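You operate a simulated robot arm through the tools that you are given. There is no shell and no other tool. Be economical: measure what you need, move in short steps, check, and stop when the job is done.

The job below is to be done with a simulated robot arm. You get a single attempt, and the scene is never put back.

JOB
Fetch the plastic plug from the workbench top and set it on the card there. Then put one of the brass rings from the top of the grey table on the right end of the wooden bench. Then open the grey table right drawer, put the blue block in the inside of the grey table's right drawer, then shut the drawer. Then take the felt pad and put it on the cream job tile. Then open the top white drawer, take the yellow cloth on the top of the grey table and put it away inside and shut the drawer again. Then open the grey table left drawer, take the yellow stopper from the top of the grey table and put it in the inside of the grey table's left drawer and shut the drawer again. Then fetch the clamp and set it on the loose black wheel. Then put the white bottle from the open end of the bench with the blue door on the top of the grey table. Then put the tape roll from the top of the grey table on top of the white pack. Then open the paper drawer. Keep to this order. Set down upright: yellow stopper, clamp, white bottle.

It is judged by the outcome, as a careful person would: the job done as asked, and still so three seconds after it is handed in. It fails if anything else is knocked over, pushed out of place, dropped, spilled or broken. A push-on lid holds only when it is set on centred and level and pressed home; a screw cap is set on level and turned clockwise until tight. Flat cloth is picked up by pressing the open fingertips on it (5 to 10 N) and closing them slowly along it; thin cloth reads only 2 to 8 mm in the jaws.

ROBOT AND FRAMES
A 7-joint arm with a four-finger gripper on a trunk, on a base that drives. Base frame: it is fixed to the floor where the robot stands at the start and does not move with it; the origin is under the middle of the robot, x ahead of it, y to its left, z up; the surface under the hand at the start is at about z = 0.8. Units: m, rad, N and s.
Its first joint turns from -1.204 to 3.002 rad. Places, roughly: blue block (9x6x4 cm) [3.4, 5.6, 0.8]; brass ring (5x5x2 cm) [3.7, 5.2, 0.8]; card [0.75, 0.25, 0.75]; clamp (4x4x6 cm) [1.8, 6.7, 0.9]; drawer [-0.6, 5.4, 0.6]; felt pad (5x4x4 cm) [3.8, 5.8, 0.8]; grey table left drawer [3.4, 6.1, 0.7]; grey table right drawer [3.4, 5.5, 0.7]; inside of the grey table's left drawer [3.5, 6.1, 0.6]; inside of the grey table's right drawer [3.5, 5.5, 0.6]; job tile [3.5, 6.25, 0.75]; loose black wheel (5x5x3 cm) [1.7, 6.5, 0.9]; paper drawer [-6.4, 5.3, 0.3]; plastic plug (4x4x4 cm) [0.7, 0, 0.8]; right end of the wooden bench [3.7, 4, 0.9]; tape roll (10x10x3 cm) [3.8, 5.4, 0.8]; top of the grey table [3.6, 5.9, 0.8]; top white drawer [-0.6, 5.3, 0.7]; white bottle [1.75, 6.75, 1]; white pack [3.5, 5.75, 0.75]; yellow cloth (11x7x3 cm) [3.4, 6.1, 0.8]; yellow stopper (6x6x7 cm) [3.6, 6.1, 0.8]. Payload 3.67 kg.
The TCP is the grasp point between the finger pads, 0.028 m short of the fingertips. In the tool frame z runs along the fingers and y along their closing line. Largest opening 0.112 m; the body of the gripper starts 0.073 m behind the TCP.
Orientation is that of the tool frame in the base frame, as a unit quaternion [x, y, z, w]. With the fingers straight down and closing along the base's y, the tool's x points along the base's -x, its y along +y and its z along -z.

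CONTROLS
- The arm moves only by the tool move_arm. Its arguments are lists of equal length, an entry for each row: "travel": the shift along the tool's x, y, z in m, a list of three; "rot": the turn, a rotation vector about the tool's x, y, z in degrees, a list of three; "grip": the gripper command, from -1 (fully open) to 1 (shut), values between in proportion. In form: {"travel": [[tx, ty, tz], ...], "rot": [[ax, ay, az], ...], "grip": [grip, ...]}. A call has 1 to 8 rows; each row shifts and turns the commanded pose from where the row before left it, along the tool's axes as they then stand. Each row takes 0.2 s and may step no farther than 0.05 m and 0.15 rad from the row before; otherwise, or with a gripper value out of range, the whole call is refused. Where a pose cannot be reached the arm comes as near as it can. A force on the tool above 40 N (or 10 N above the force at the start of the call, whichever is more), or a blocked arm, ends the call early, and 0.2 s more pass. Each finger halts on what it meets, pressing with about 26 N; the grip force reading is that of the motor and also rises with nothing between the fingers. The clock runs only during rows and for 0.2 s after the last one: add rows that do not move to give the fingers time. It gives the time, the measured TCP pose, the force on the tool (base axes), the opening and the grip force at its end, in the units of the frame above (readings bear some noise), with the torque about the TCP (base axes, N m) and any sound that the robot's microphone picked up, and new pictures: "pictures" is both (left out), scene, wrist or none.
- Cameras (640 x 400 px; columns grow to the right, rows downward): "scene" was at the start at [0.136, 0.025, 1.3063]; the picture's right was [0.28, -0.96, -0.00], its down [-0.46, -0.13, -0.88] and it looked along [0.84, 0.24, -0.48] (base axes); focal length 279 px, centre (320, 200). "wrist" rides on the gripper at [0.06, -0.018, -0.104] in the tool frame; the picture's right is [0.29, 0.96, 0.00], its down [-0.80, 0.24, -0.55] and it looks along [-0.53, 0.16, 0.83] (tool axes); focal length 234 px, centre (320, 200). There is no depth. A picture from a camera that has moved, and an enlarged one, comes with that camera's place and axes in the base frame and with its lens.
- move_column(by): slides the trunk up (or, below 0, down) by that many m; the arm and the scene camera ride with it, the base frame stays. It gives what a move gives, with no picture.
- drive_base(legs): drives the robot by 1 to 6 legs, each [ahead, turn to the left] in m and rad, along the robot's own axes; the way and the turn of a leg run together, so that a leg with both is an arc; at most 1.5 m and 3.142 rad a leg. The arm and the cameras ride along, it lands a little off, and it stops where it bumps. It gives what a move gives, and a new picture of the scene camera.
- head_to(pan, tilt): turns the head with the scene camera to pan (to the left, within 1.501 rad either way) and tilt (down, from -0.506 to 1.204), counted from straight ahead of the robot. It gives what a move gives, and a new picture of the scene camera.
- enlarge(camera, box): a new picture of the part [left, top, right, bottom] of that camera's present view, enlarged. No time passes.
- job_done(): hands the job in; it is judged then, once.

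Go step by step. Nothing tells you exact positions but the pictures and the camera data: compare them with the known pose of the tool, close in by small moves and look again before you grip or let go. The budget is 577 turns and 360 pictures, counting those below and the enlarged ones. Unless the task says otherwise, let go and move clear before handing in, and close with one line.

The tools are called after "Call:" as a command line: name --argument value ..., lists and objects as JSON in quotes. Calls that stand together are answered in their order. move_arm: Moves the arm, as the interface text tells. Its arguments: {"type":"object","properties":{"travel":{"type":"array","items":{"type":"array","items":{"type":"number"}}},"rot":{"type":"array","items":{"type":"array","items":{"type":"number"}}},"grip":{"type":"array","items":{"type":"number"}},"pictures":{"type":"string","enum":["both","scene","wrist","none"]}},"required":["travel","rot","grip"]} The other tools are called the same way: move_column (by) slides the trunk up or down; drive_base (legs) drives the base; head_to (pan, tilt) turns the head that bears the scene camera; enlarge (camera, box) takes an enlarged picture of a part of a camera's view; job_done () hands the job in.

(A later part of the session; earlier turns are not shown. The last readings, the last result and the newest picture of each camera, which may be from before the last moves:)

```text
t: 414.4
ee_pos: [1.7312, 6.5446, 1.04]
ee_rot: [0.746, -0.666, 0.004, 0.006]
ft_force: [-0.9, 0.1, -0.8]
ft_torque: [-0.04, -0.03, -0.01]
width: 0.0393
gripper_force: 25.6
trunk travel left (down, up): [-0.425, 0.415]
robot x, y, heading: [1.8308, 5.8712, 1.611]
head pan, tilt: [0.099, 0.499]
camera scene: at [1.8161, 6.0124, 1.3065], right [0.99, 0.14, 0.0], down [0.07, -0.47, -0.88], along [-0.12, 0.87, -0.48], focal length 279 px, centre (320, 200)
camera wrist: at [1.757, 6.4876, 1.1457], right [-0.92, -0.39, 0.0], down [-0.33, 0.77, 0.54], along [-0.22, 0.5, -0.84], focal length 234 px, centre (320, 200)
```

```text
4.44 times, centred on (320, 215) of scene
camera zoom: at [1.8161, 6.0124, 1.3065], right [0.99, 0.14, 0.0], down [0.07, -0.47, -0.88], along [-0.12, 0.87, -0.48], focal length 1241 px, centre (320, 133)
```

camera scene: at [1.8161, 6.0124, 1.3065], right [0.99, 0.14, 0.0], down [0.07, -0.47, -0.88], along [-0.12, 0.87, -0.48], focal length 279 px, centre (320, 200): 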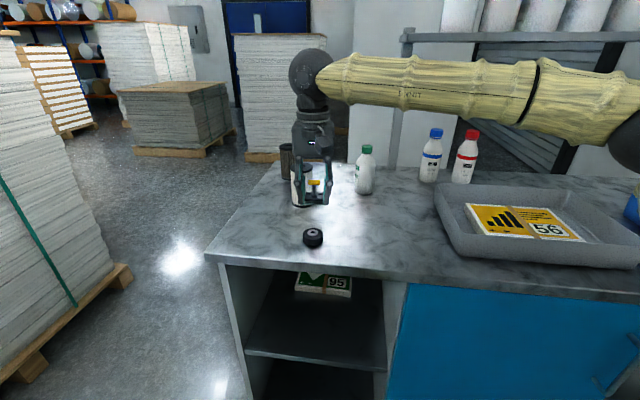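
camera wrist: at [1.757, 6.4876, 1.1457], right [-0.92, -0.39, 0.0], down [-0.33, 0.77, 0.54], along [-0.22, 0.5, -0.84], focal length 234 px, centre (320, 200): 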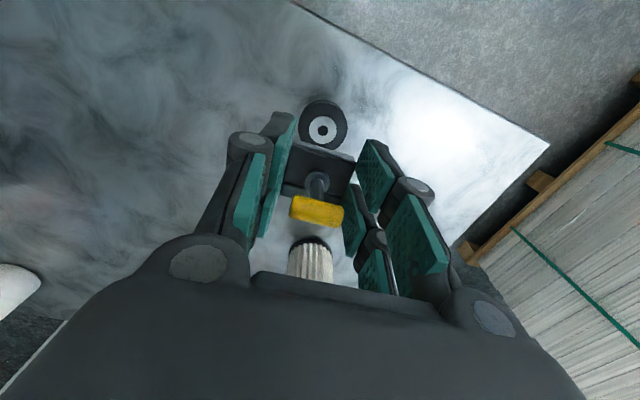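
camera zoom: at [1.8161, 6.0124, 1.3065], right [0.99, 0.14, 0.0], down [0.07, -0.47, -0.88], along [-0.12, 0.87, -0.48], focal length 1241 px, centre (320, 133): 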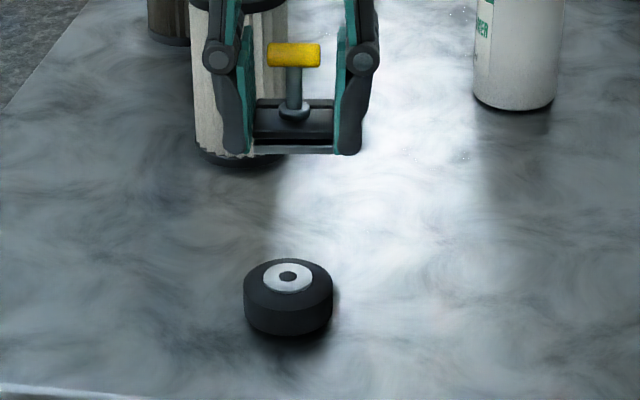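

The wheel is directly below at (1.729, 6.543). I'm lowering the clamp toward its top.

Call:
move_arm --travel '[[0.002, 0.002, 0.03], [0, 0, 0.025], [0, 0, 0], [0, 0, 0.004], [0, 0, 0.004], [0, 0, 0.004]]' --rot '[[0, 0, 0], [0, 0, 0], [0, 0, 0], [0, 0, 0], [0, 0, 0], [0, 0, 0]]' --grip '[0.5, 0.5, 0.5, 0.5, 0.5, 0.5]' --pictures "both"

Call:
enlarge --camera "scene" --box '[270, 170, 370, 260]'

```text
t: 415.8
ee_pos: [1.7282, 6.5454, 0.9742]
ee_rot: [0.746, -0.665, 0.005, 0.005]
ft_force: [-0.3, 0.0, -0.4]
ft_torque: [-0.01, -0.01, 0.01]
width: 0.0398
gripper_force: 26.1
trunk travel left (down, up): [-0.425, 0.415]
robot x, y, heading: [1.8345, 5.8709, 1.609]
head pan, tilt: [0.099, 0.499]
camera scene: at [1.8165, 6.0128, 1.3065], right [0.99, 0.14, 0.0], down [0.06, -0.47, -0.88], along [-0.12, 0.87, -0.48], focal length 279 px, centre (320, 200)
camera wrist: at [1.7534, 6.4875, 1.0792], right [-0.92, -0.4, 0.01], down [-0.33, 0.77, 0.54], along [-0.22, 0.5, -0.84], focal length 234 px, centre (320, 200)
```

scene: 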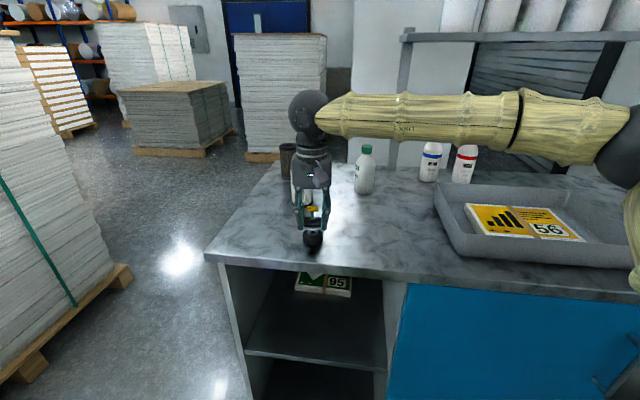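
wrist: 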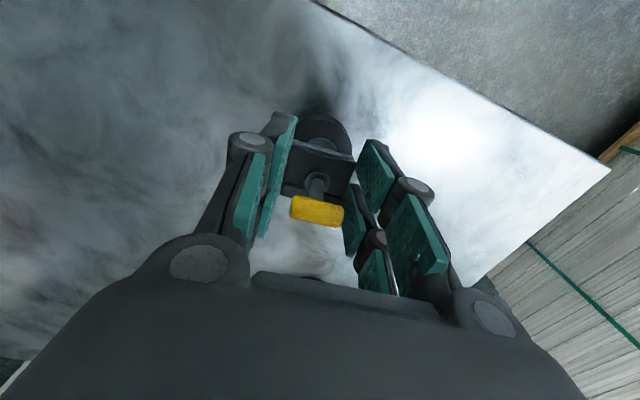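

```text
4.44 times, centred on (320, 215) of scene
camera zoom: at [1.8165, 6.0128, 1.3065], right [0.99, 0.14, 0.0], down [0.06, -0.47, -0.88], along [-0.12, 0.87, -0.48], focal length 1241 px, centre (320, 133)
```

zoom: 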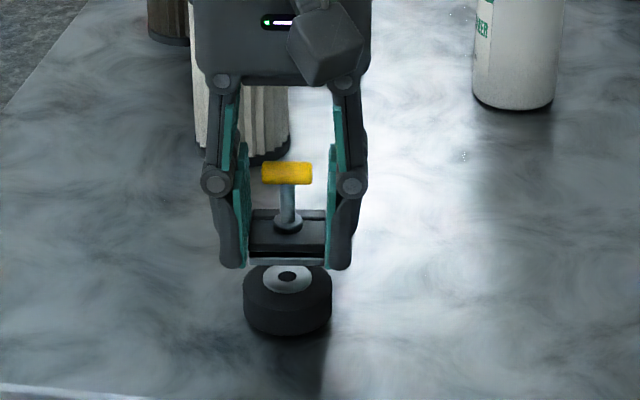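

I'm unsure of the remaining gap, so I'll lower slowly until contact and check the alignment before letting go.

Call:
move_arm --travel '[[0, 0, 0.004], [0, 0, 0.004], [0, 0, 0.003], [0, 0, 0.003], [0, 0, 0.003], [0, 0, 0]]' --rot '[[0, 0, 0], [0, 0, 0], [0, 0, 0], [0, 0, 0], [0, 0, 0], [0, 0, 0]]' --grip '[0.5, 0.5, 0.5, 0.5, 0.5, 0.5]' --pictures "wrist"

Call:
enlarge --camera "scene" --box '[270, 190, 350, 260]'

```text
t: 417.2
ee_pos: [1.7293, 6.5416, 0.9559]
ee_rot: [0.746, -0.666, 0.004, 0.005]
ft_force: [0.2, 0.9, 1.8]
ft_torque: [0.03, -0.03, 0.01]
width: 0.0396
gripper_force: 26.6
trunk travel left (down, up): [-0.425, 0.415]
robot x, y, heading: [1.8321, 5.872, 1.609]
head pan, tilt: [0.099, 0.499]
camera wrist: at [1.7534, 6.4859, 1.0621], right [-0.92, -0.39, 0.01], down [-0.33, 0.77, 0.54], along [-0.22, 0.5, -0.84], focal length 234 px, centre (320, 200)
```

wrist: 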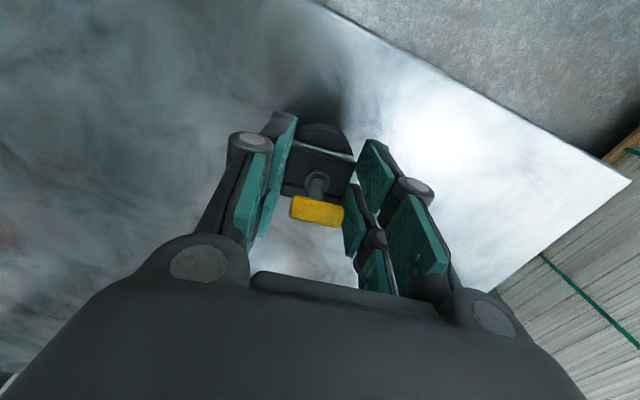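

```text
5.71 times, centred on (310, 225) of scene
camera zoom: at [1.8166, 6.0126, 1.3065], right [0.99, 0.14, 0.0], down [0.06, -0.47, -0.88], along [-0.12, 0.87, -0.48], focal length 1595 px, centre (377, 57)
```

zoom: 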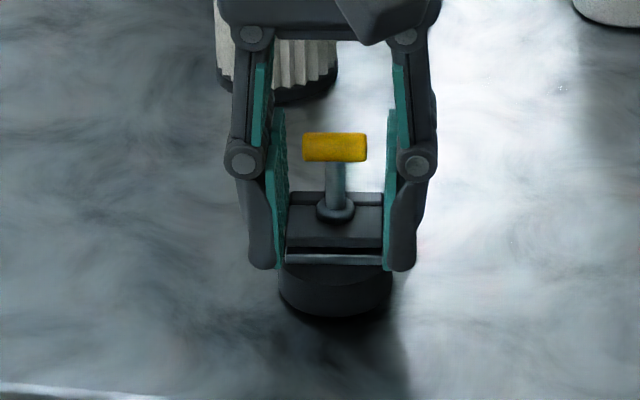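

The alignment looks good. I'm lowering the last millimetres to contact.

Call:
move_arm --travel '[[0.002, 0, 0.002], [0, 0, 0.002], [0, 0, 0.002], [0, 0, 0.002], [0, 0, 0]]' --rot '[[0, 0, 0], [0, 0, 0], [0, 0, 0], [0, 0, 0], [0, 0, 0]]' --grip '[0.5, 0.5, 0.5, 0.5, 0.5]' --pictures "none"

Call:
enlarge --camera "scene" --box '[270, 190, 350, 260]'

```text
t: 418.4
ee_pos: [1.7292, 6.5403, 0.9507]
ee_rot: [0.745, -0.667, 0.004, 0.006]
ft_force: [2.5, 0.6, 19.8]
ft_torque: [0.11, -0.09, 0.0]
width: 0.0396
gripper_force: 26.3
trunk travel left (down, up): [-0.425, 0.415]
robot x, y, heading: [1.8313, 5.8727, 1.608]
head pan, tilt: [0.099, 0.499]
```

```text
5.71 times, centred on (310, 225) of scene
camera zoom: at [1.817, 6.0113, 1.3067], right [0.99, 0.14, 0.0], down [0.06, -0.47, -0.88], along [-0.12, 0.87, -0.48], focal length 1595 px, centre (377, 57)
```

zoom: 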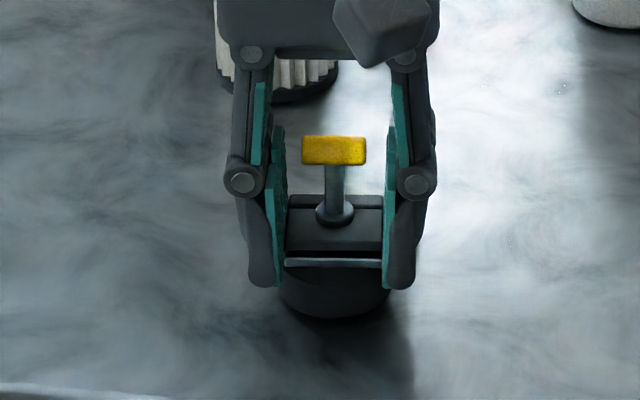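

The clamp sits on the wheel and slipped slightly up in the grip, so it is in contact. I'm releasing slowly and rising straight up.

Call:
move_arm --travel '[[0, 0, 0], [0, 0, 0], [0, 0, 0], [0, 0, -0.03], [0, 0, -0.04], [0, 0, -0.05], [0, 0, -0.05]]' --rot '[[0, 0, 0], [0, 0, 0], [0, 0, 0], [0, 0, 0], [0, 0, 0], [0, 0, 0], [0, 0, 0]]' --grip '[0.2, -0.1, -0.3, -0.3, -0.3, -0.3, -0.3]' --pictures "both"

Call:
enlarge --camera "scene" --box '[270, 190, 350, 260]'

```text
t: 420.0
ee_pos: [1.7261, 6.5446, 1.1192]
ee_rot: [0.747, -0.665, 0.005, 0.005]
ft_force: [-0.7, -0.6, 0.2]
ft_torque: [-0.01, -0.01, -0.02]
width: 0.073
gripper_force: 0.1
trunk travel left (down, up): [-0.425, 0.415]
robot x, y, heading: [1.836, 5.8725, 1.609]
head pan, tilt: [0.099, 0.499]
camera scene: at [1.8161, 6.012, 1.3065], right [0.99, 0.14, 0.0], down [0.07, -0.47, -0.88], along [-0.12, 0.87, -0.48], focal length 279 px, centre (320, 200)
camera wrist: at [1.7522, 6.4874, 1.2248], right [-0.92, -0.4, 0.0], down [-0.33, 0.77, 0.54], along [-0.22, 0.5, -0.84], focal length 234 px, centre (320, 200)
```

scene: 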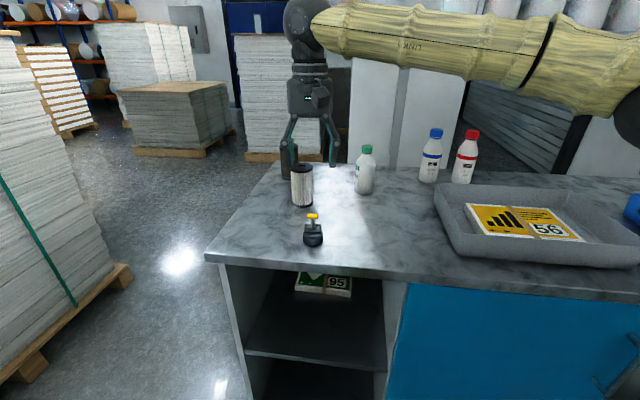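
wrist: 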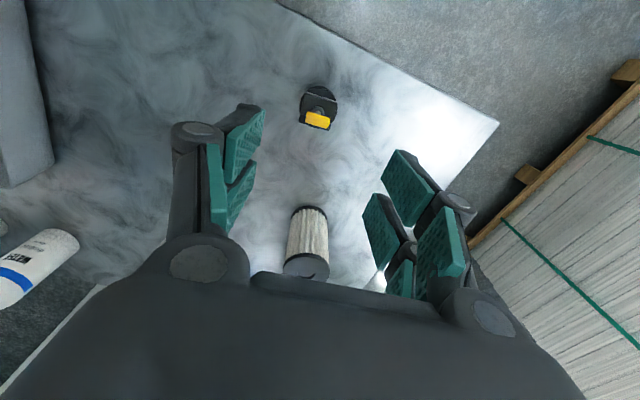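

```text
5.71 times, centred on (310, 225) of scene
camera zoom: at [1.8161, 6.012, 1.3065], right [0.99, 0.14, 0.0], down [0.07, -0.47, -0.88], along [-0.12, 0.87, -0.48], focal length 1595 px, centre (377, 57)
```

zoom: 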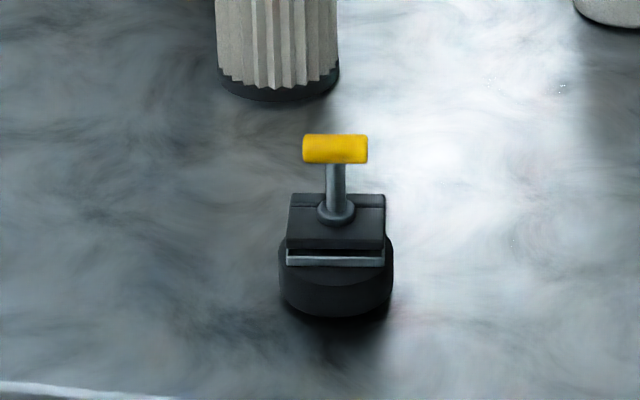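

The clamp stands upright on the wheel. Next is the green-capped white bottle at about (1.848, 6.823). I'll take it by the body with the hand tilted nearly horizontal, so first I'm moving clear and tilting.

Call:
move_arm --travel '[[0, 0, -0.04], [0.025, -0.0305, -0.01], [0.025, -0.0305, -0.01], [0.025, -0.0305, -0.01], [0.025, -0.0305, -0.01], [0, 0, 0], [0, 0, 0], [0, 0, 0]]' --rot '[[0, 0, 6.5], [0, 0, 0], [0, 0, 0], [0, 0, 0], [0, 0, 0], [0, -8, 0], [0, -8, 0], [0, -8, 0]]' --grip '[-0.3, -0.5, -0.7, -0.8, -0.8, -0.8, -0.8, -0.8]' --pictures "none"

Call:
move_arm --travel '[[0, 0, 0], [0, 0, 0], [0, 0, 0], [0, 0, 0], [0, 0, 0], [0, 0, 0], [0, 0, 0]]' --rot '[[0, -8, 0], [0, -8, 0], [0, -8, 0], [0, -8, 0], [0, -8, 0], [0, -6, 0], [0, 0, 0]]' --grip '[-0.8, -0.8, -0.8, -0.8, -0.8, -0.8, -0.8]' --pictures "both"

```text
t: 421.8
ee_pos: [1.8514, 6.4439, 1.2013]
ee_rot: [0.693, -0.692, -0.143, -0.143]
ft_force: [0.2, -0.4, -0.1]
ft_torque: [0.01, -0.01, -0.01]
width: 0.1008
gripper_force: 0.0
trunk travel left (down, up): [-0.425, 0.415]
robot x, y, heading: [1.8329, 5.8703, 1.605]
head pan, tilt: [0.099, 0.499]
```

```text
t: 423.4
ee_pos: [1.8512, 6.4455, 1.2008]
ee_rot: [0.583, -0.582, -0.402, -0.4]
ft_force: [0.0, 0.0, 0.3]
ft_torque: [-0.01, -0.02, 0.0]
width: 0.1007
gripper_force: 0.1
trunk travel left (down, up): [-0.425, 0.415]
robot x, y, heading: [1.8295, 5.8689, 1.607]
head pan, tilt: [0.099, 0.499]
camera scene: at [1.8168, 6.0127, 1.3064], right [0.99, 0.14, 0.0], down [0.06, -0.47, -0.88], along [-0.12, 0.87, -0.48], focal length 279 px, centre (320, 200)
camera wrist: at [1.8695, 6.3262, 1.182], right [-0.96, -0.1, -0.27], down [-0.24, -0.24, 0.94], along [-0.16, 0.97, 0.2], focal length 234 px, centre (320, 200)
```

scene: 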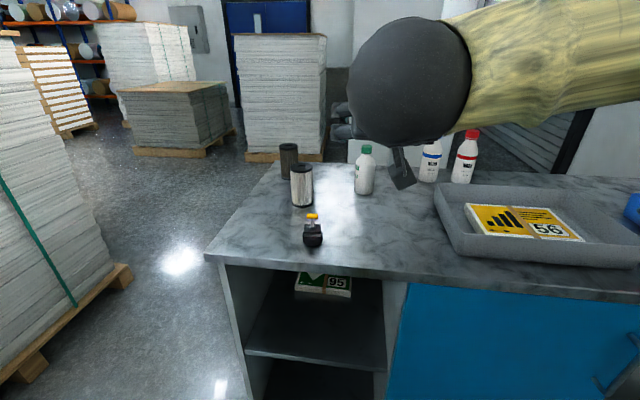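
wrist: 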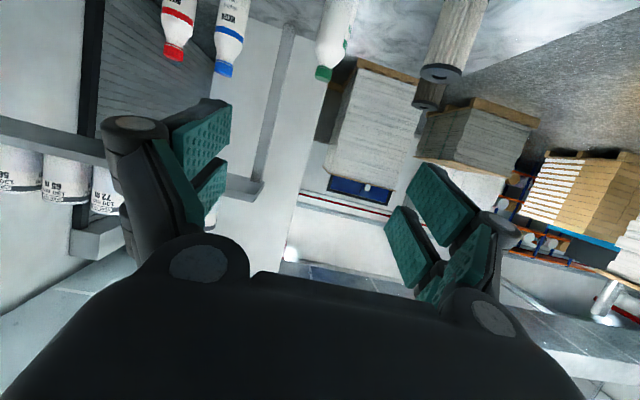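

The hand is tilted 70°. The bottle stands at (1.852, 6.823) with its cap top at z≈1.055. I'm moving to a standoff in front of its body.

Call:
move_arm --travel '[[0.01325, 0, 0.0422], [0.01325, 0, 0.0422], [0.01325, 0, 0.0422], [0.01325, 0, 0.0422], [0.01325, 0, 0.0422], [0.01325, 0, 0.0422], [0.01325, 0, 0.0422], [0, 0, 0]]' --rot '[[0, 0, 0], [0, 0, 0], [0, 0, 0], [0, 0, 0], [0, 0, 0], [0, 0, 0], [0, 0, 0], [0, 0, 0]]' --grip '[-0.8, -0.8, -0.8, -0.8, -0.8, -0.8, -0.8, -0.8]' --pictures "both"

```text
t: 425.2
ee_pos: [1.8503, 6.6885, 1.0077]
ee_rot: [-0.582, 0.583, 0.401, 0.402]
ft_force: [-0.2, -1.0, -0.3]
ft_torque: [0.0, 0.0, -0.02]
width: 0.1009
gripper_force: 0.0
trunk travel left (down, up): [-0.425, 0.415]
robot x, y, heading: [1.8328, 5.8757, 1.607]
head pan, tilt: [0.099, 0.499]
camera scene: at [1.8168, 6.0124, 1.3065], right [0.99, 0.14, 0.0], down [0.06, -0.47, -0.88], along [-0.12, 0.87, -0.48], focal length 279 px, centre (320, 200)
camera wrist: at [1.8701, 6.5693, 0.9907], right [-0.96, -0.1, -0.27], down [-0.24, -0.23, 0.94], along [-0.16, 0.97, 0.2], focal length 234 px, centre (320, 200)
```

scene: 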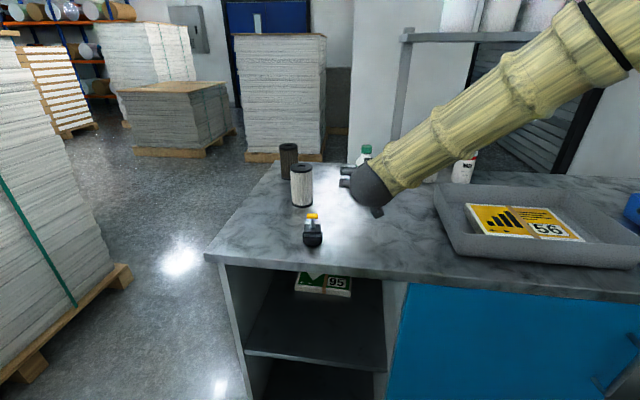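
wrist: 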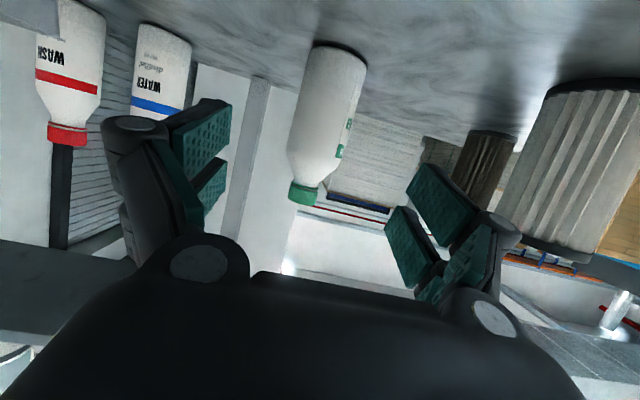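

The bottle is centred between the open fingers. I'm advancing to straddle its body.

Call:
move_arm --travel '[[-0.0023, 0.0005, 0.036], [-0.0023, 0, 0.036], [-0.0023, 0, 0.036], [-0.0023, 0, 0.034], [0, 0, 0]]' --rot '[[0, 0, 0], [0, 0, 0], [0, 0, 0], [0, 0, 0], [0, 0, 0]]' --grip '[-0.8, -0.8, -0.8, -0.8, -0.8]' --pictures "both"

```text
t: 426.4
ee_pos: [1.8509, 6.8264, 0.9692]
ee_rot: [-0.582, 0.582, 0.401, 0.402]
ft_force: [0.1, 0.2, 0.8]
ft_torque: [0.01, 0.04, 0.01]
width: 0.1008
gripper_force: 0.1
trunk travel left (down, up): [-0.425, 0.415]
robot x, y, heading: [1.8314, 5.8697, 1.61]
head pan, tilt: [0.099, 0.499]
camera scene: at [1.8166, 6.0124, 1.3065], right [0.99, 0.14, 0.0], down [0.06, -0.47, -0.88], along [-0.12, 0.87, -0.48], focal length 279 px, centre (320, 200)
camera wrist: at [1.8692, 6.7061, 0.9505], right [-0.96, -0.1, -0.27], down [-0.24, -0.23, 0.94], along [-0.16, 0.97, 0.2], focal length 234 px, centre (320, 200)
```

scene: 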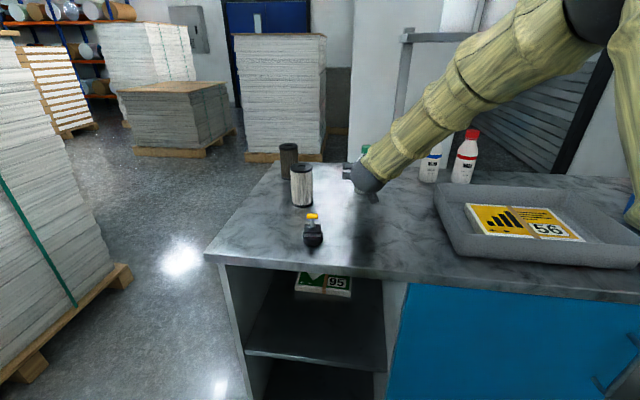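
wrist: 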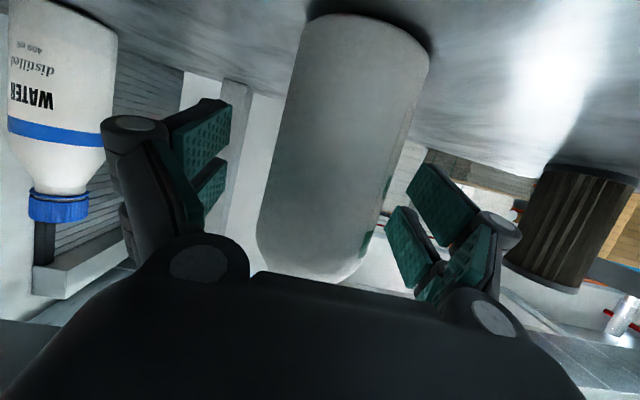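

Straddled well. I'm closing on the body.

Call:
move_arm --travel '[[0, 0, 0], [0, 0, 0], [0, 0, 0], [0, 0, 0]]' --rot '[[0, 0, 0], [0, 0, 0], [0, 0, 0], [0, 0, 0]]' --grip '[-0.4, -0.1, 0.1, 0.2]' --pictures "wrist"

```text
t: 427.4
ee_pos: [1.8495, 6.8249, 0.9673]
ee_rot: [0.583, -0.581, -0.402, -0.401]
ft_force: [-0.8, -0.3, 1.0]
ft_torque: [0.02, 0.03, 0.05]
width: 0.0581
gripper_force: 25.9
trunk travel left (down, up): [-0.425, 0.415]
robot x, y, heading: [1.8278, 5.8715, 1.607]
head pan, tilt: [0.099, 0.499]
camera wrist: at [1.8688, 6.706, 0.9503], right [-0.96, -0.1, -0.27], down [-0.24, -0.23, 0.94], along [-0.16, 0.97, 0.2], focal length 234 px, centre (320, 200)
```

wrist: 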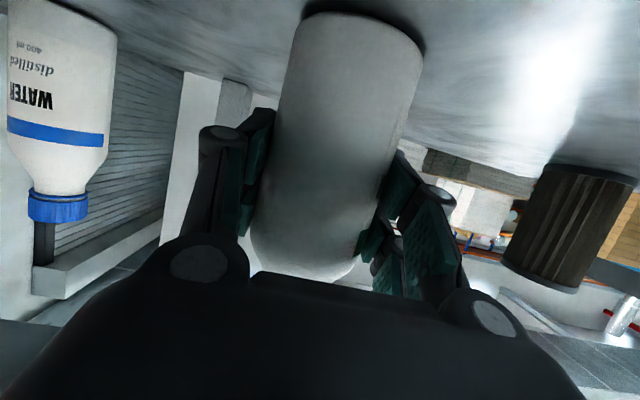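

The bottle is held (58 mm). I'm lifting and drawing it back.

Call:
move_arm --travel '[[-0.02, 0, -0.0077], [-0.04, 0, -0.0153], [-0.04, 0, -0.0153], [-0.04, 0, -0.0153], [0.0153, 0, -0.04], [0.0153, 0, -0.04], [0.0153, 0, -0.04], [0.0153, 0, -0.04]]' --rot '[[0, 0, 0], [0, 0, 0], [0, 0, 0], [0, 0, 0], [0, 0, 0], [0, 0, 0], [0, 0, 0], [0, 0, 0]]' --grip '[0.3, 0.3, 0.3, 0.3, 0.3, 0.3, 0.3, 0.3]' --pictures "wrist"

Call:
move_arm --travel '[[0.0153, 0, -0.04], [0.0153, 0, -0.04], [0.0153, 0, -0.04], [0.0153, 0, -0.04], [0, 0, 0]]' --rot '[[0, 0, 0], [0, 0, 0], [0, 0, 0], [0, 0, 0], [0, 0, 0]]' --grip '[0.3, 0.3, 0.3, 0.3, 0.3]' --pictures "both"

```text
t: 429.2
ee_pos: [1.8498, 6.6481, 1.1234]
ee_rot: [0.582, -0.579, -0.404, -0.405]
ft_force: [0.9, -2.0, -2.0]
ft_torque: [-0.06, 0.03, 0.03]
width: 0.0575
gripper_force: 26.3
trunk travel left (down, up): [-0.425, 0.415]
robot x, y, heading: [1.835, 5.8722, 1.602]
head pan, tilt: [0.099, 0.499]
camera wrist: at [1.8681, 6.5293, 1.1033], right [-0.96, -0.1, -0.27], down [-0.24, -0.24, 0.94], along [-0.16, 0.96, 0.21], focal length 234 px, centre (320, 200)
```

wrist: 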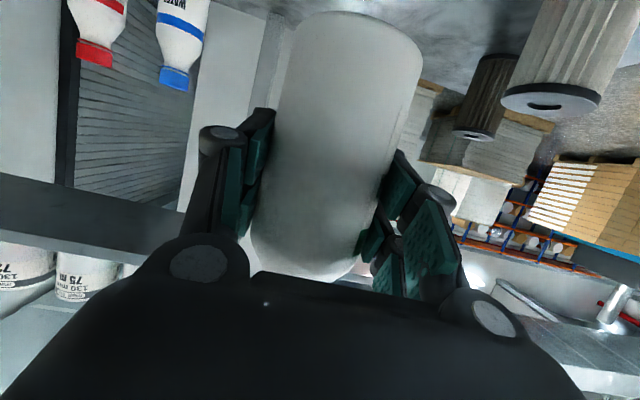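

```text
t: 430.4
ee_pos: [1.8513, 6.4833, 1.1175]
ee_rot: [0.583, -0.582, -0.401, -0.401]
ft_force: [-1.0, 0.8, -2.4]
ft_torque: [0.01, 0.04, 0.01]
width: 0.058
gripper_force: 25.8
trunk travel left (down, up): [-0.425, 0.415]
robot x, y, heading: [1.8308, 5.8719, 1.606]
head pan, tilt: [0.099, 0.499]
camera scene: at [1.8164, 6.0129, 1.3064], right [0.99, 0.14, 0.0], down [0.06, -0.47, -0.88], along [-0.12, 0.87, -0.48], focal length 279 px, centre (320, 200)
camera wrist: at [1.8687, 6.3637, 1.0988], right [-0.96, -0.1, -0.27], down [-0.24, -0.23, 0.94], along [-0.16, 0.97, 0.2], focal length 234 px, centre (320, 200)
```

scene: 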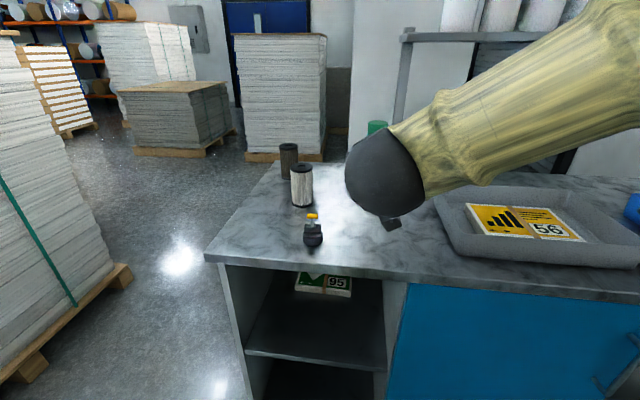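
wrist: 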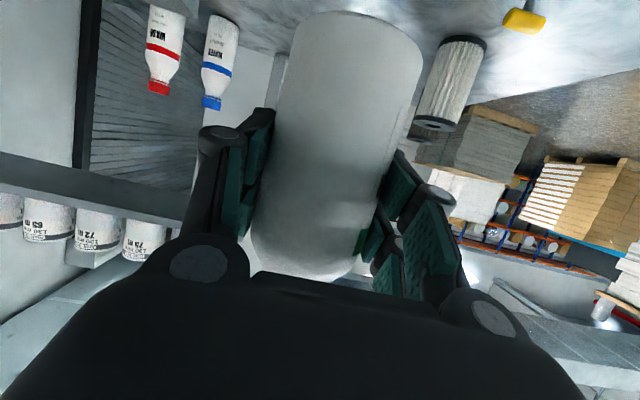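

The bottle is up. I'm turning right and driving to the grey table.

Call:
drive_base --legs '[[0, -1.606], [0.82, 0]]'

Call:
head_to --pan 0.3 --tilt 0.65

```text
t: 438.6
ee_pos: [3.2514, 5.8253, 1.1167]
ee_rot: [0.016, 0.823, -0.011, 0.567]
ft_force: [0.2, -0.7, -1.3]
ft_torque: [0.04, 0.03, -0.02]
width: 0.0579
gripper_force: 26.0
trunk travel left (down, up): [-0.425, 0.415]
robot x, y, heading: [2.641, 5.8714, -0.002]
head pan, tilt: [0.099, 0.499]
camera scene: at [2.7804, 5.877, 1.3064], right [0.1, -1.0, 0.0], down [-0.48, -0.05, -0.88], along [0.87, 0.08, -0.48], focal length 279 px, centre (320, 200)
```

scene: 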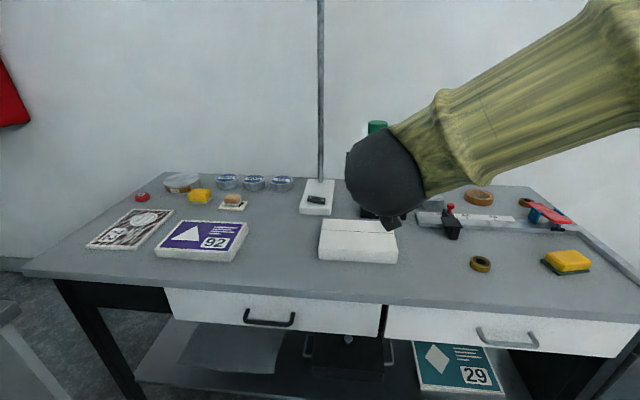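

```text
t: 439.4
ee_pos: [3.2508, 5.8269, 1.1169]
ee_rot: [0.016, 0.824, -0.011, 0.567]
ft_force: [-0.3, 0.0, -2.3]
ft_torque: [0.05, 0.03, 0.0]
width: 0.0575
gripper_force: 26.0
trunk travel left (down, up): [-0.425, 0.415]
robot x, y, heading: [2.6425, 5.8692, -0.003]
head pan, tilt: [0.3, 0.649]
camera scene: at [2.7725, 5.8936, 1.2931], right [0.29, -0.96, 0.0], down [-0.58, -0.18, -0.8], along [0.76, 0.23, -0.6], focal length 279 px, centre (320, 200)
```

scene: 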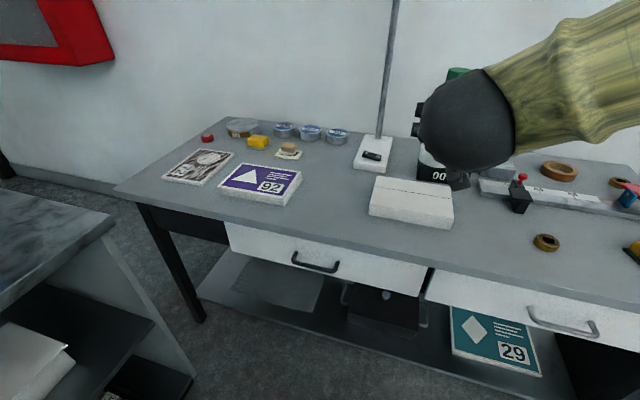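

The gap between the purple book and the white pack, around (3.41, 6.045), is free. I'm moving the bottle above it.

Call:
move_arm --travel '[[-0.009, 0.0375, 0.0234], [-0.009, 0.0375, 0.0234], [-0.009, 0.0375, 0.0234], [-0.009, 0.0375, 0.0234], [-0.009, 0.0375, 0.0234], [-0.009, 0.0375, 0.0234], [0, 0, 0]]' --rot '[[0, 0, 0], [0, 0, 0], [0, 0, 0], [0, 0, 0], [0, 0, 0], [0, 0, 0], [0, 0, 0]]' --grip '[0.3, 0.3, 0.3, 0.3, 0.3, 0.3, 0.3]' --pictures "both"

```text
t: 441.0
ee_pos: [3.4082, 6.0437, 1.1219]
ee_rot: [0.016, 0.823, -0.011, 0.568]
ft_force: [-0.6, 0.0, -2.8]
ft_torque: [0.02, -0.03, 0.01]
width: 0.0577
gripper_force: 25.7
trunk travel left (down, up): [-0.425, 0.415]
robot x, y, heading: [2.6416, 5.8679, -0.001]
head pan, tilt: [0.3, 0.649]
camera scene: at [2.7722, 5.8935, 1.2931], right [0.29, -0.96, 0.0], down [-0.58, -0.18, -0.8], along [0.76, 0.23, -0.6], focal length 279 px, centre (320, 200)
camera wrist: at [3.2894, 6.0286, 1.103], right [-0.07, 0.96, -0.27], down [-0.23, 0.25, 0.94], along [0.97, 0.12, 0.2], focal length 234 px, centre (320, 200)
```

scene: 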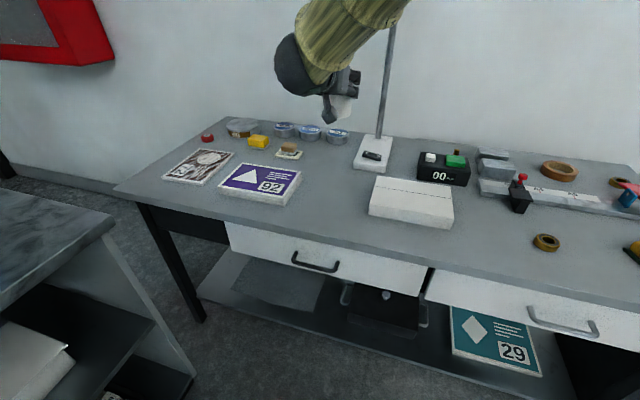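
wrist: 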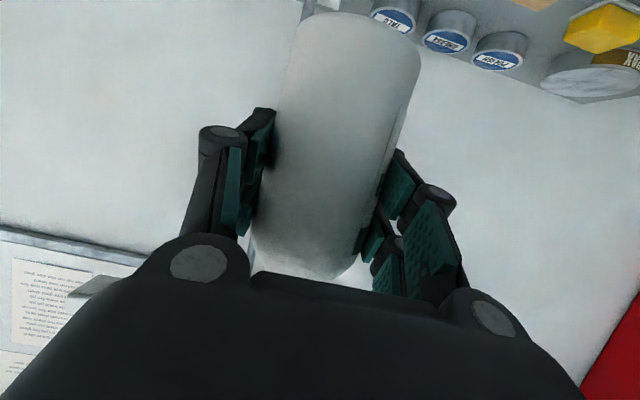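

Call:
move_arm --travel '[[0.0415, 0, 0.0159], [0.0415, 0, 0.0159], [0.0415, 0, 0.0159], [0.0415, 0, 0.0159], [0.0415, 0, 0.0159], [0, 0, 0]]' --rot '[[0, 0, 0], [0, 0, 0], [0, 0, 0], [0, 0, 0], [0, 0, 0], [0, 0, 0]]' --grip '[0.3, 0.3, 0.3, 0.3, 0.3, 0.3]' --pictures "both"

```text
t: 442.4
ee_pos: [3.4199, 6.0314, 0.9126]
ee_rot: [0.034, 0.822, -0.002, 0.569]
ft_force: [0.1, 0.1, -2.3]
ft_torque: [0.03, 0.0, 0.01]
width: 0.058
gripper_force: 25.7
trunk travel left (down, up): [-0.425, 0.415]
robot x, y, heading: [2.6409, 5.868, 0.001]
head pan, tilt: [0.3, 0.649]
camera scene: at [2.772, 5.8938, 1.2932], right [0.29, -0.96, 0.0], down [-0.58, -0.18, -0.8], along [0.76, 0.23, -0.6], focal length 279 px, centre (320, 200)
camera wrist: at [3.3009, 6.0212, 0.8927], right [-0.05, 0.97, -0.24], down [-0.23, 0.22, 0.95], along [0.97, 0.1, 0.21], focal length 234 px, centre (320, 200)
```

scene: 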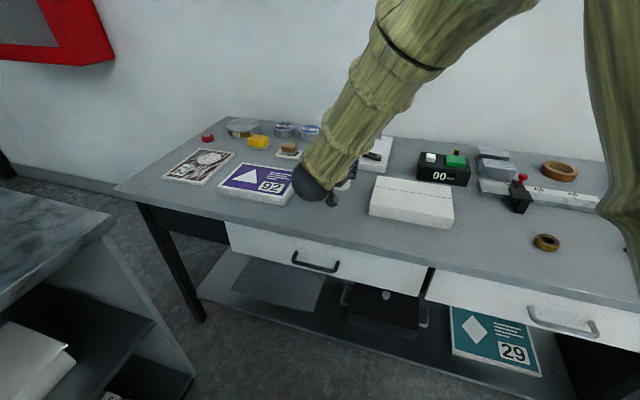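
wrist: 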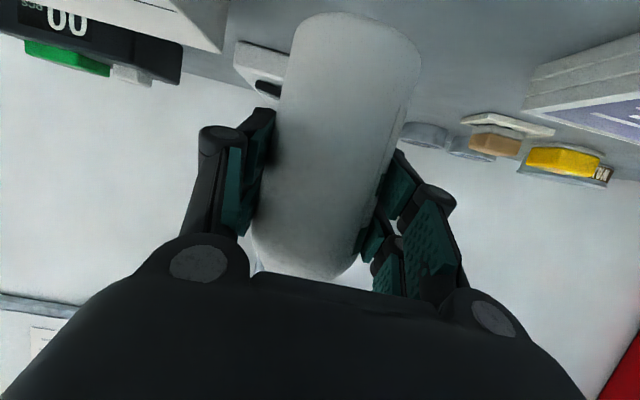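

The arm is near a joint limit here and the bottle rolled about 2°. I'll go back up a little to recover the pose, then lower with the trunk instead.

Call:
move_arm --travel '[[-0.0415, 0, -0.0159], [-0.0415, 0, -0.0159], [-0.0415, 0, -0.0159], [0, 0, 0]]' --rot '[[0, 0, 0], [0, 0, 0], [0, 0, 0], [0, 0, 0]]' --grip '[0.3, 0.3, 0.3, 0.3]' --pictures "none"

```text
t: 443.4
ee_pos: [3.4082, 6.0495, 1.0306]
ee_rot: [0.015, 0.824, -0.012, 0.566]
ft_force: [-0.3, -0.6, -3.4]
ft_torque: [-0.02, 0.0, -0.02]
width: 0.0578
gripper_force: 25.7
trunk travel left (down, up): [-0.425, 0.415]
robot x, y, heading: [2.6387, 5.8686, -0.005]
head pan, tilt: [0.3, 0.649]
```

Call:
move_column --by -0.145

Call:
enlarge --camera "wrist" --box '[0, 0, 640, 399]'

```text
t: 445.1
ee_pos: [3.4083, 6.0472, 0.8857]
ee_rot: [0.016, 0.823, -0.012, 0.567]
ft_force: [0.0, -0.2, -3.3]
ft_torque: [-0.02, 0.01, 0.01]
width: 0.0583
gripper_force: 25.8
trunk travel left (down, up): [-0.28, 0.56]
robot x, y, heading: [2.6407, 5.8684, -0.009]
head pan, tilt: [0.3, 0.649]
```

```text
1.00 times, centred on (320, 200) of wrist (not enlarged: the box is as wide or as high as the picture)
camera zoom: at [3.2893, 6.0329, 0.8676], right [-0.07, 0.96, -0.27], down [-0.22, 0.25, 0.94], along [0.97, 0.12, 0.2], focal length 234 px, centre (320, 200)
```

zoom: 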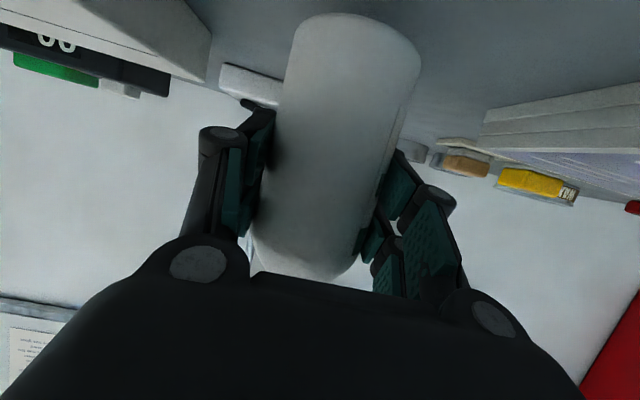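

Clear on both sides. I'm lowering in small trunk steps until contact.

Call:
move_column --by -0.014

Call:
move_column --by -0.004

```text
t: 445.7
ee_pos: [3.409, 6.047, 0.8724]
ee_rot: [0.016, 0.822, -0.012, 0.569]
ft_force: [0.4, 0.1, -2.6]
ft_torque: [-0.03, 0.03, 0.01]
width: 0.0579
gripper_force: 25.6
trunk travel left (down, up): [-0.266, 0.574]
robot x, y, heading: [2.636, 5.868, -0.004]
head pan, tilt: [0.3, 0.649]
```

```text
t: 446.2
ee_pos: [3.4078, 6.0469, 0.869]
ee_rot: [0.016, 0.822, -0.011, 0.569]
ft_force: [1.6, 1.0, 4.4]
ft_torque: [0.12, 0.04, -0.07]
width: 0.0579
gripper_force: 26.5
trunk travel left (down, up): [-0.262, 0.578]
robot x, y, heading: [2.6412, 5.8685, -0.003]
head pan, tilt: [0.3, 0.649]
```

The bottle touches down. I'm opening slowly, then backing straight out.

Call:
move_arm --travel '[[0, 0, 0], [0, 0, 0], [0, 0, 0], [0, 0, 0], [0, 0, -0.03], [0, 0, -0.04], [0, 0, -0.045], [0, 0, -0.045]]' --rot '[[0, 0, 0], [0, 0, 0], [0, 0, 0], [0, 0, 0], [0, 0, 0], [0, 0, 0], [0, 0, 0], [0, 0, 0]]' --grip '[-0.1, -0.3, -0.6, -0.8, -0.8, -0.8, -0.8, -0.8]' --pictures "both"

```text
t: 448.0
ee_pos: [3.2586, 6.0545, 0.9269]
ee_rot: [0.015, 0.823, -0.01, 0.568]
ft_force: [0.1, 0.6, -0.1]
ft_torque: [0.01, -0.02, 0.03]
width: 0.1009
gripper_force: 0.1
trunk travel left (down, up): [-0.262, 0.578]
robot x, y, heading: [2.6388, 5.8655, -0.005]
head pan, tilt: [0.3, 0.649]
camera scene: at [2.7722, 5.8938, 1.1301], right [0.29, -0.96, 0.0], down [-0.58, -0.18, -0.8], along [0.76, 0.23, -0.6], focal length 279 px, centre (320, 200)
camera wrist: at [3.1394, 6.0396, 0.9084], right [-0.07, 0.96, -0.27], down [-0.23, 0.25, 0.94], along [0.97, 0.12, 0.2], focal length 234 px, centre (320, 200)
```

scene: 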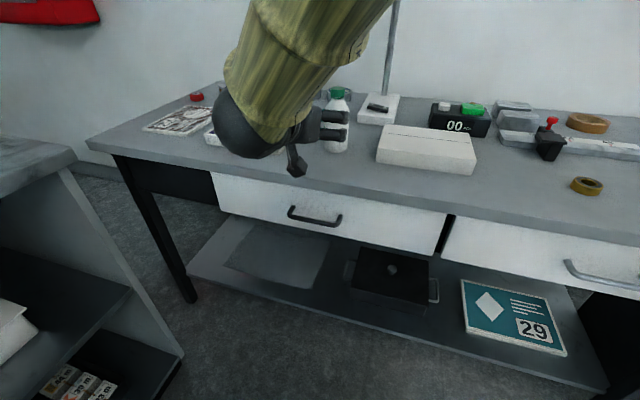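
wrist: 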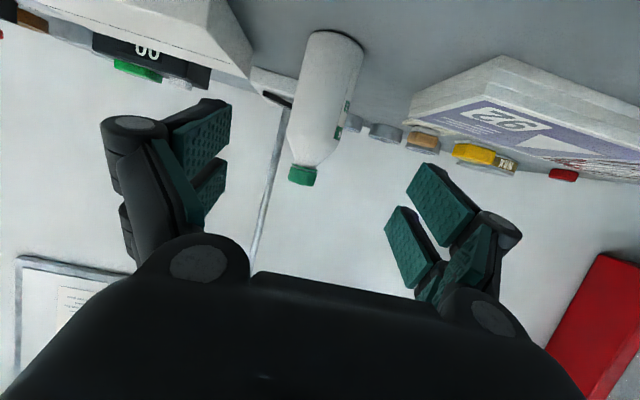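

The bottle stands upright on the grey table. I'm raising the trunk, straightening the hand and moving along to the tape roll.

Call:
move_column --by 0.163

Call:
move_arm --travel '[[0, 0, -0.04], [0, 0, -0.04], [0, 0, 0], [0, 0, 0], [0, 0, 0], [0, 0, 0], [0, 0, 0], [0, 0, 0]]' --rot '[[0, 0, 0], [0, 0, 0], [0, 8, 0], [0, 8, 0], [0, 8, 0], [0, 8, 0], [0, 8, 0], [0, 8, 0]]' --grip '[-0.8, -0.8, -0.8, -0.8, -0.8, -0.8, -0.8, -0.8]' --pictures "none"

Call:
move_arm --travel '[[0, 0, 0], [0, 0, 0], [0, 0, 0], [0, 0, 0]]' --rot '[[0, 8, 0], [0, 8, 0], [0, 5, 0], [0, 0, 0]]' --grip '[-0.8, -0.8, -0.8, -0.8]' --pictures "scene"

```text
t: 449.9
ee_pos: [3.2585, 6.0533, 1.0896]
ee_rot: [0.015, 0.823, -0.011, 0.567]
ft_force: [-0.3, 0.7, -0.1]
ft_torque: [0.03, 0.0, 0.05]
width: 0.1009
gripper_force: 0.1
trunk travel left (down, up): [-0.425, 0.415]
robot x, y, heading: [2.6404, 5.8698, -0.008]
head pan, tilt: [0.3, 0.649]
```

```text
t: 451.7
ee_pos: [3.1836, 6.0569, 1.1181]
ee_rot: [0.019, 0.983, -0.003, 0.182]
ft_force: [1.0, 0.6, 0.7]
ft_torque: [0.0, 0.0, 0.0]
width: 0.101
gripper_force: 0.1
trunk travel left (down, up): [-0.425, 0.415]
robot x, y, heading: [2.6381, 5.8686, -0.004]
head pan, tilt: [0.3, 0.649]
```

```text
t: 452.7
ee_pos: [3.1839, 6.0568, 1.1181]
ee_rot: [0.018, 1.0, 0.0, 0.001]
ft_force: [-0.3, -0.1, 0.1]
ft_torque: [-0.01, 0.0, 0.0]
width: 0.1009
gripper_force: 0.1
trunk travel left (down, up): [-0.425, 0.415]
robot x, y, heading: [2.6425, 5.8704, -0.002]
head pan, tilt: [0.3, 0.649]
camera scene: at [2.7722, 5.8939, 1.2932], right [0.29, -0.96, 0.0], down [-0.58, -0.18, -0.8], along [0.76, 0.23, -0.6], focal length 279 px, centre (320, 200)
```

scene: 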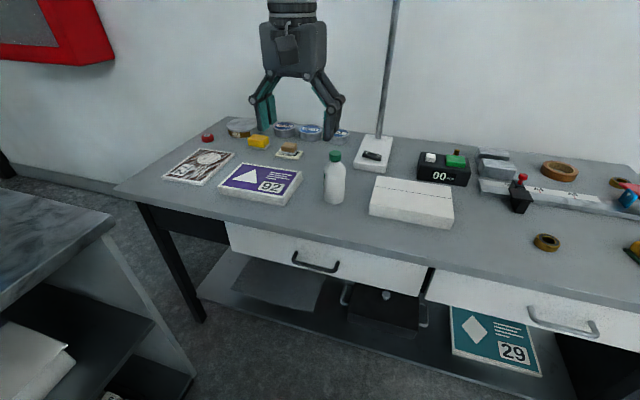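

Call:
drive_base --legs '[[0, -0.98], [0.37, 0], [0, 0.98]]'

Call:
head_to --pan 0.0 --tilt 0.6

Call:
enlarge --camera "scene" --box '[220, 100, 460, 250]'

```text
t: 460.2
ee_pos: [3.3806, 5.7346, 1.1189]
ee_rot: [0.024, 1.0, 0.0, 0.003]
ft_force: [0.1, -0.6, -0.4]
ft_torque: [-0.02, 0.03, -0.03]
width: 0.101
gripper_force: 0.0
trunk travel left (down, up): [-0.425, 0.415]
robot x, y, heading: [2.8367, 5.5541, -0.019]
head pan, tilt: [0.3, 0.649]
camera scene: at [2.9668, 5.576, 1.2931], right [0.28, -0.96, 0.0], down [-0.58, -0.17, -0.8], along [0.76, 0.23, -0.6], focal length 279 px, centre (320, 200)
```

scene: 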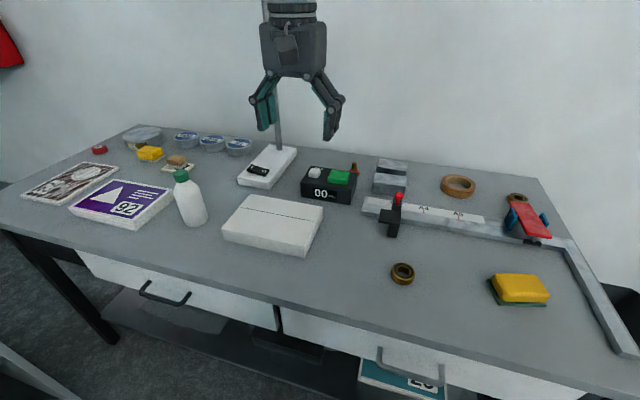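

```text
t: 461.0
ee_pos: [3.3801, 5.7342, 1.1185]
ee_rot: [0.024, 1.0, 0.0, 0.001]
ft_force: [0.4, 0.1, 0.2]
ft_torque: [-0.01, 0.0, -0.01]
width: 0.1008
gripper_force: 0.0
trunk travel left (down, up): [-0.425, 0.415]
robot x, y, heading: [2.8371, 5.5512, -0.013]
head pan, tilt: [0.0, 0.6]
camera scene: at [2.9718, 5.5501, 1.2974], right [-0.01, -1.0, 0.0], down [-0.57, 0.01, -0.82], along [0.82, -0.01, -0.57], focal length 279 px, centre (320, 200)
```

scene: 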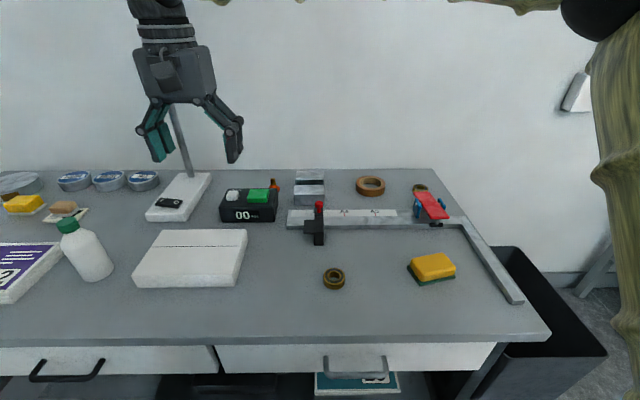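

```text
2.67 times, centred on (340, 175) of scene
camera zoom: at [2.9718, 5.5501, 1.2974], right [-0.01, -1.0, 0.0], down [-0.57, 0.01, -0.82], along [0.82, -0.01, -0.57], focal length 744 px, centre (267, 267)
```

zoom: 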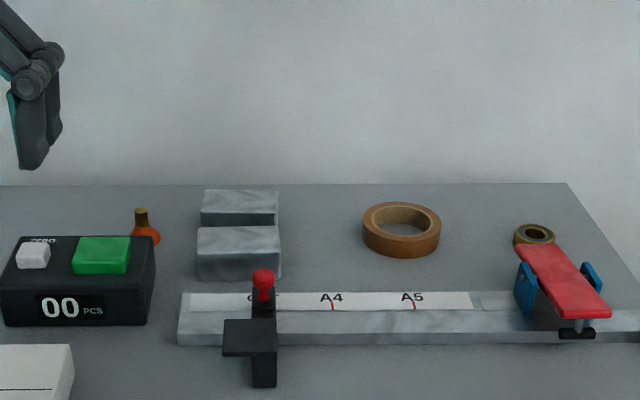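

The tape roll lies flat at about (3.736, 5.38), roughly 95 mm across. I'll grip it across its diameter with the hand fully open, so I'm moving over it now.

Call:
move_arm --travel '[[-0.0306, -0.0308, 0.0109], [-0.0306, -0.0308, 0.0109], [-0.0306, -0.0308, 0.0109], [-0.0306, -0.0308, 0.0109], [-0.0306, -0.0308, 0.0109], [-0.0306, -0.0308, 0.0109], [-0.0306, -0.0308, 0.0109], [-0.0306, -0.0308, 0.0109]]' --rot '[[0, 0, 0], [0, 0, 0], [0, 0, 0], [0, 0, 0], [0, 0, 0], [0, 0, 0], [0, 0, 0], [0, 0, 0]]' --grip '[-1, -1, -1, -1, -1, -1, -1, -1]' --pictures "none"

Call:
move_arm --travel '[[-0.0306, -0.0308, 0.0109], [-0.0306, -0.0308, 0.0109], [-0.0306, -0.0308, 0.0109], [0, 0, 0]]' --rot '[[0, 0, 0], [0, 0, 0], [0, 0, 0], [0, 0, 0]]' --grip '[-1, -1, -1, -1]' --pictures "both"

```text
t: 462.8
ee_pos: [3.613, 5.4749, 1.0311]
ee_rot: [0.024, 1.0, 0.0, 0.001]
ft_force: [0.8, -0.7, 0.9]
ft_torque: [0.02, -0.01, 0.0]
width: 0.1121
gripper_force: 0.0
trunk travel left (down, up): [-0.425, 0.415]
robot x, y, heading: [2.8355, 5.5537, -0.014]
head pan, tilt: [0.0, 0.6]
```

```text
t: 463.8
ee_pos: [3.6994, 5.3805, 0.9981]
ee_rot: [0.025, 1.0, 0.0, 0.002]
ft_force: [1.0, -0.4, 0.6]
ft_torque: [-0.03, -0.01, 0.02]
width: 0.112
gripper_force: 0.1
trunk travel left (down, up): [-0.425, 0.415]
robot x, y, heading: [2.8343, 5.5549, -0.018]
head pan, tilt: [0.0, 0.6]
camera scene: at [2.9714, 5.5503, 1.2975], right [-0.01, -1.0, 0.0], down [-0.56, 0.01, -0.83], along [0.83, -0.01, -0.56], focal length 279 px, centre (320, 200)
camera wrist: at [3.6379, 5.365, 1.1028], right [-0.24, 0.97, 0.0], down [0.81, 0.2, 0.56], along [0.54, 0.13, -0.83], focal length 234 px, centre (320, 200)
```

scene: 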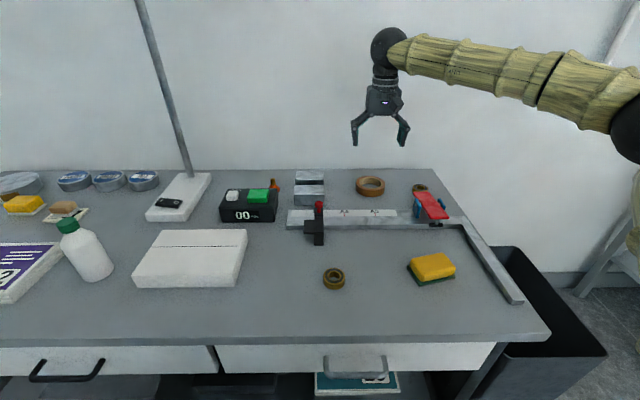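
wrist: 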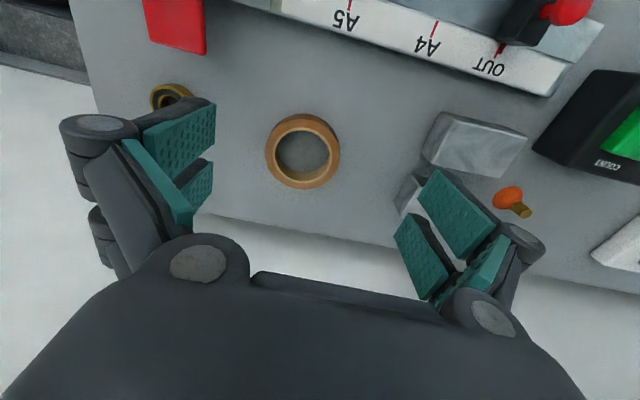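

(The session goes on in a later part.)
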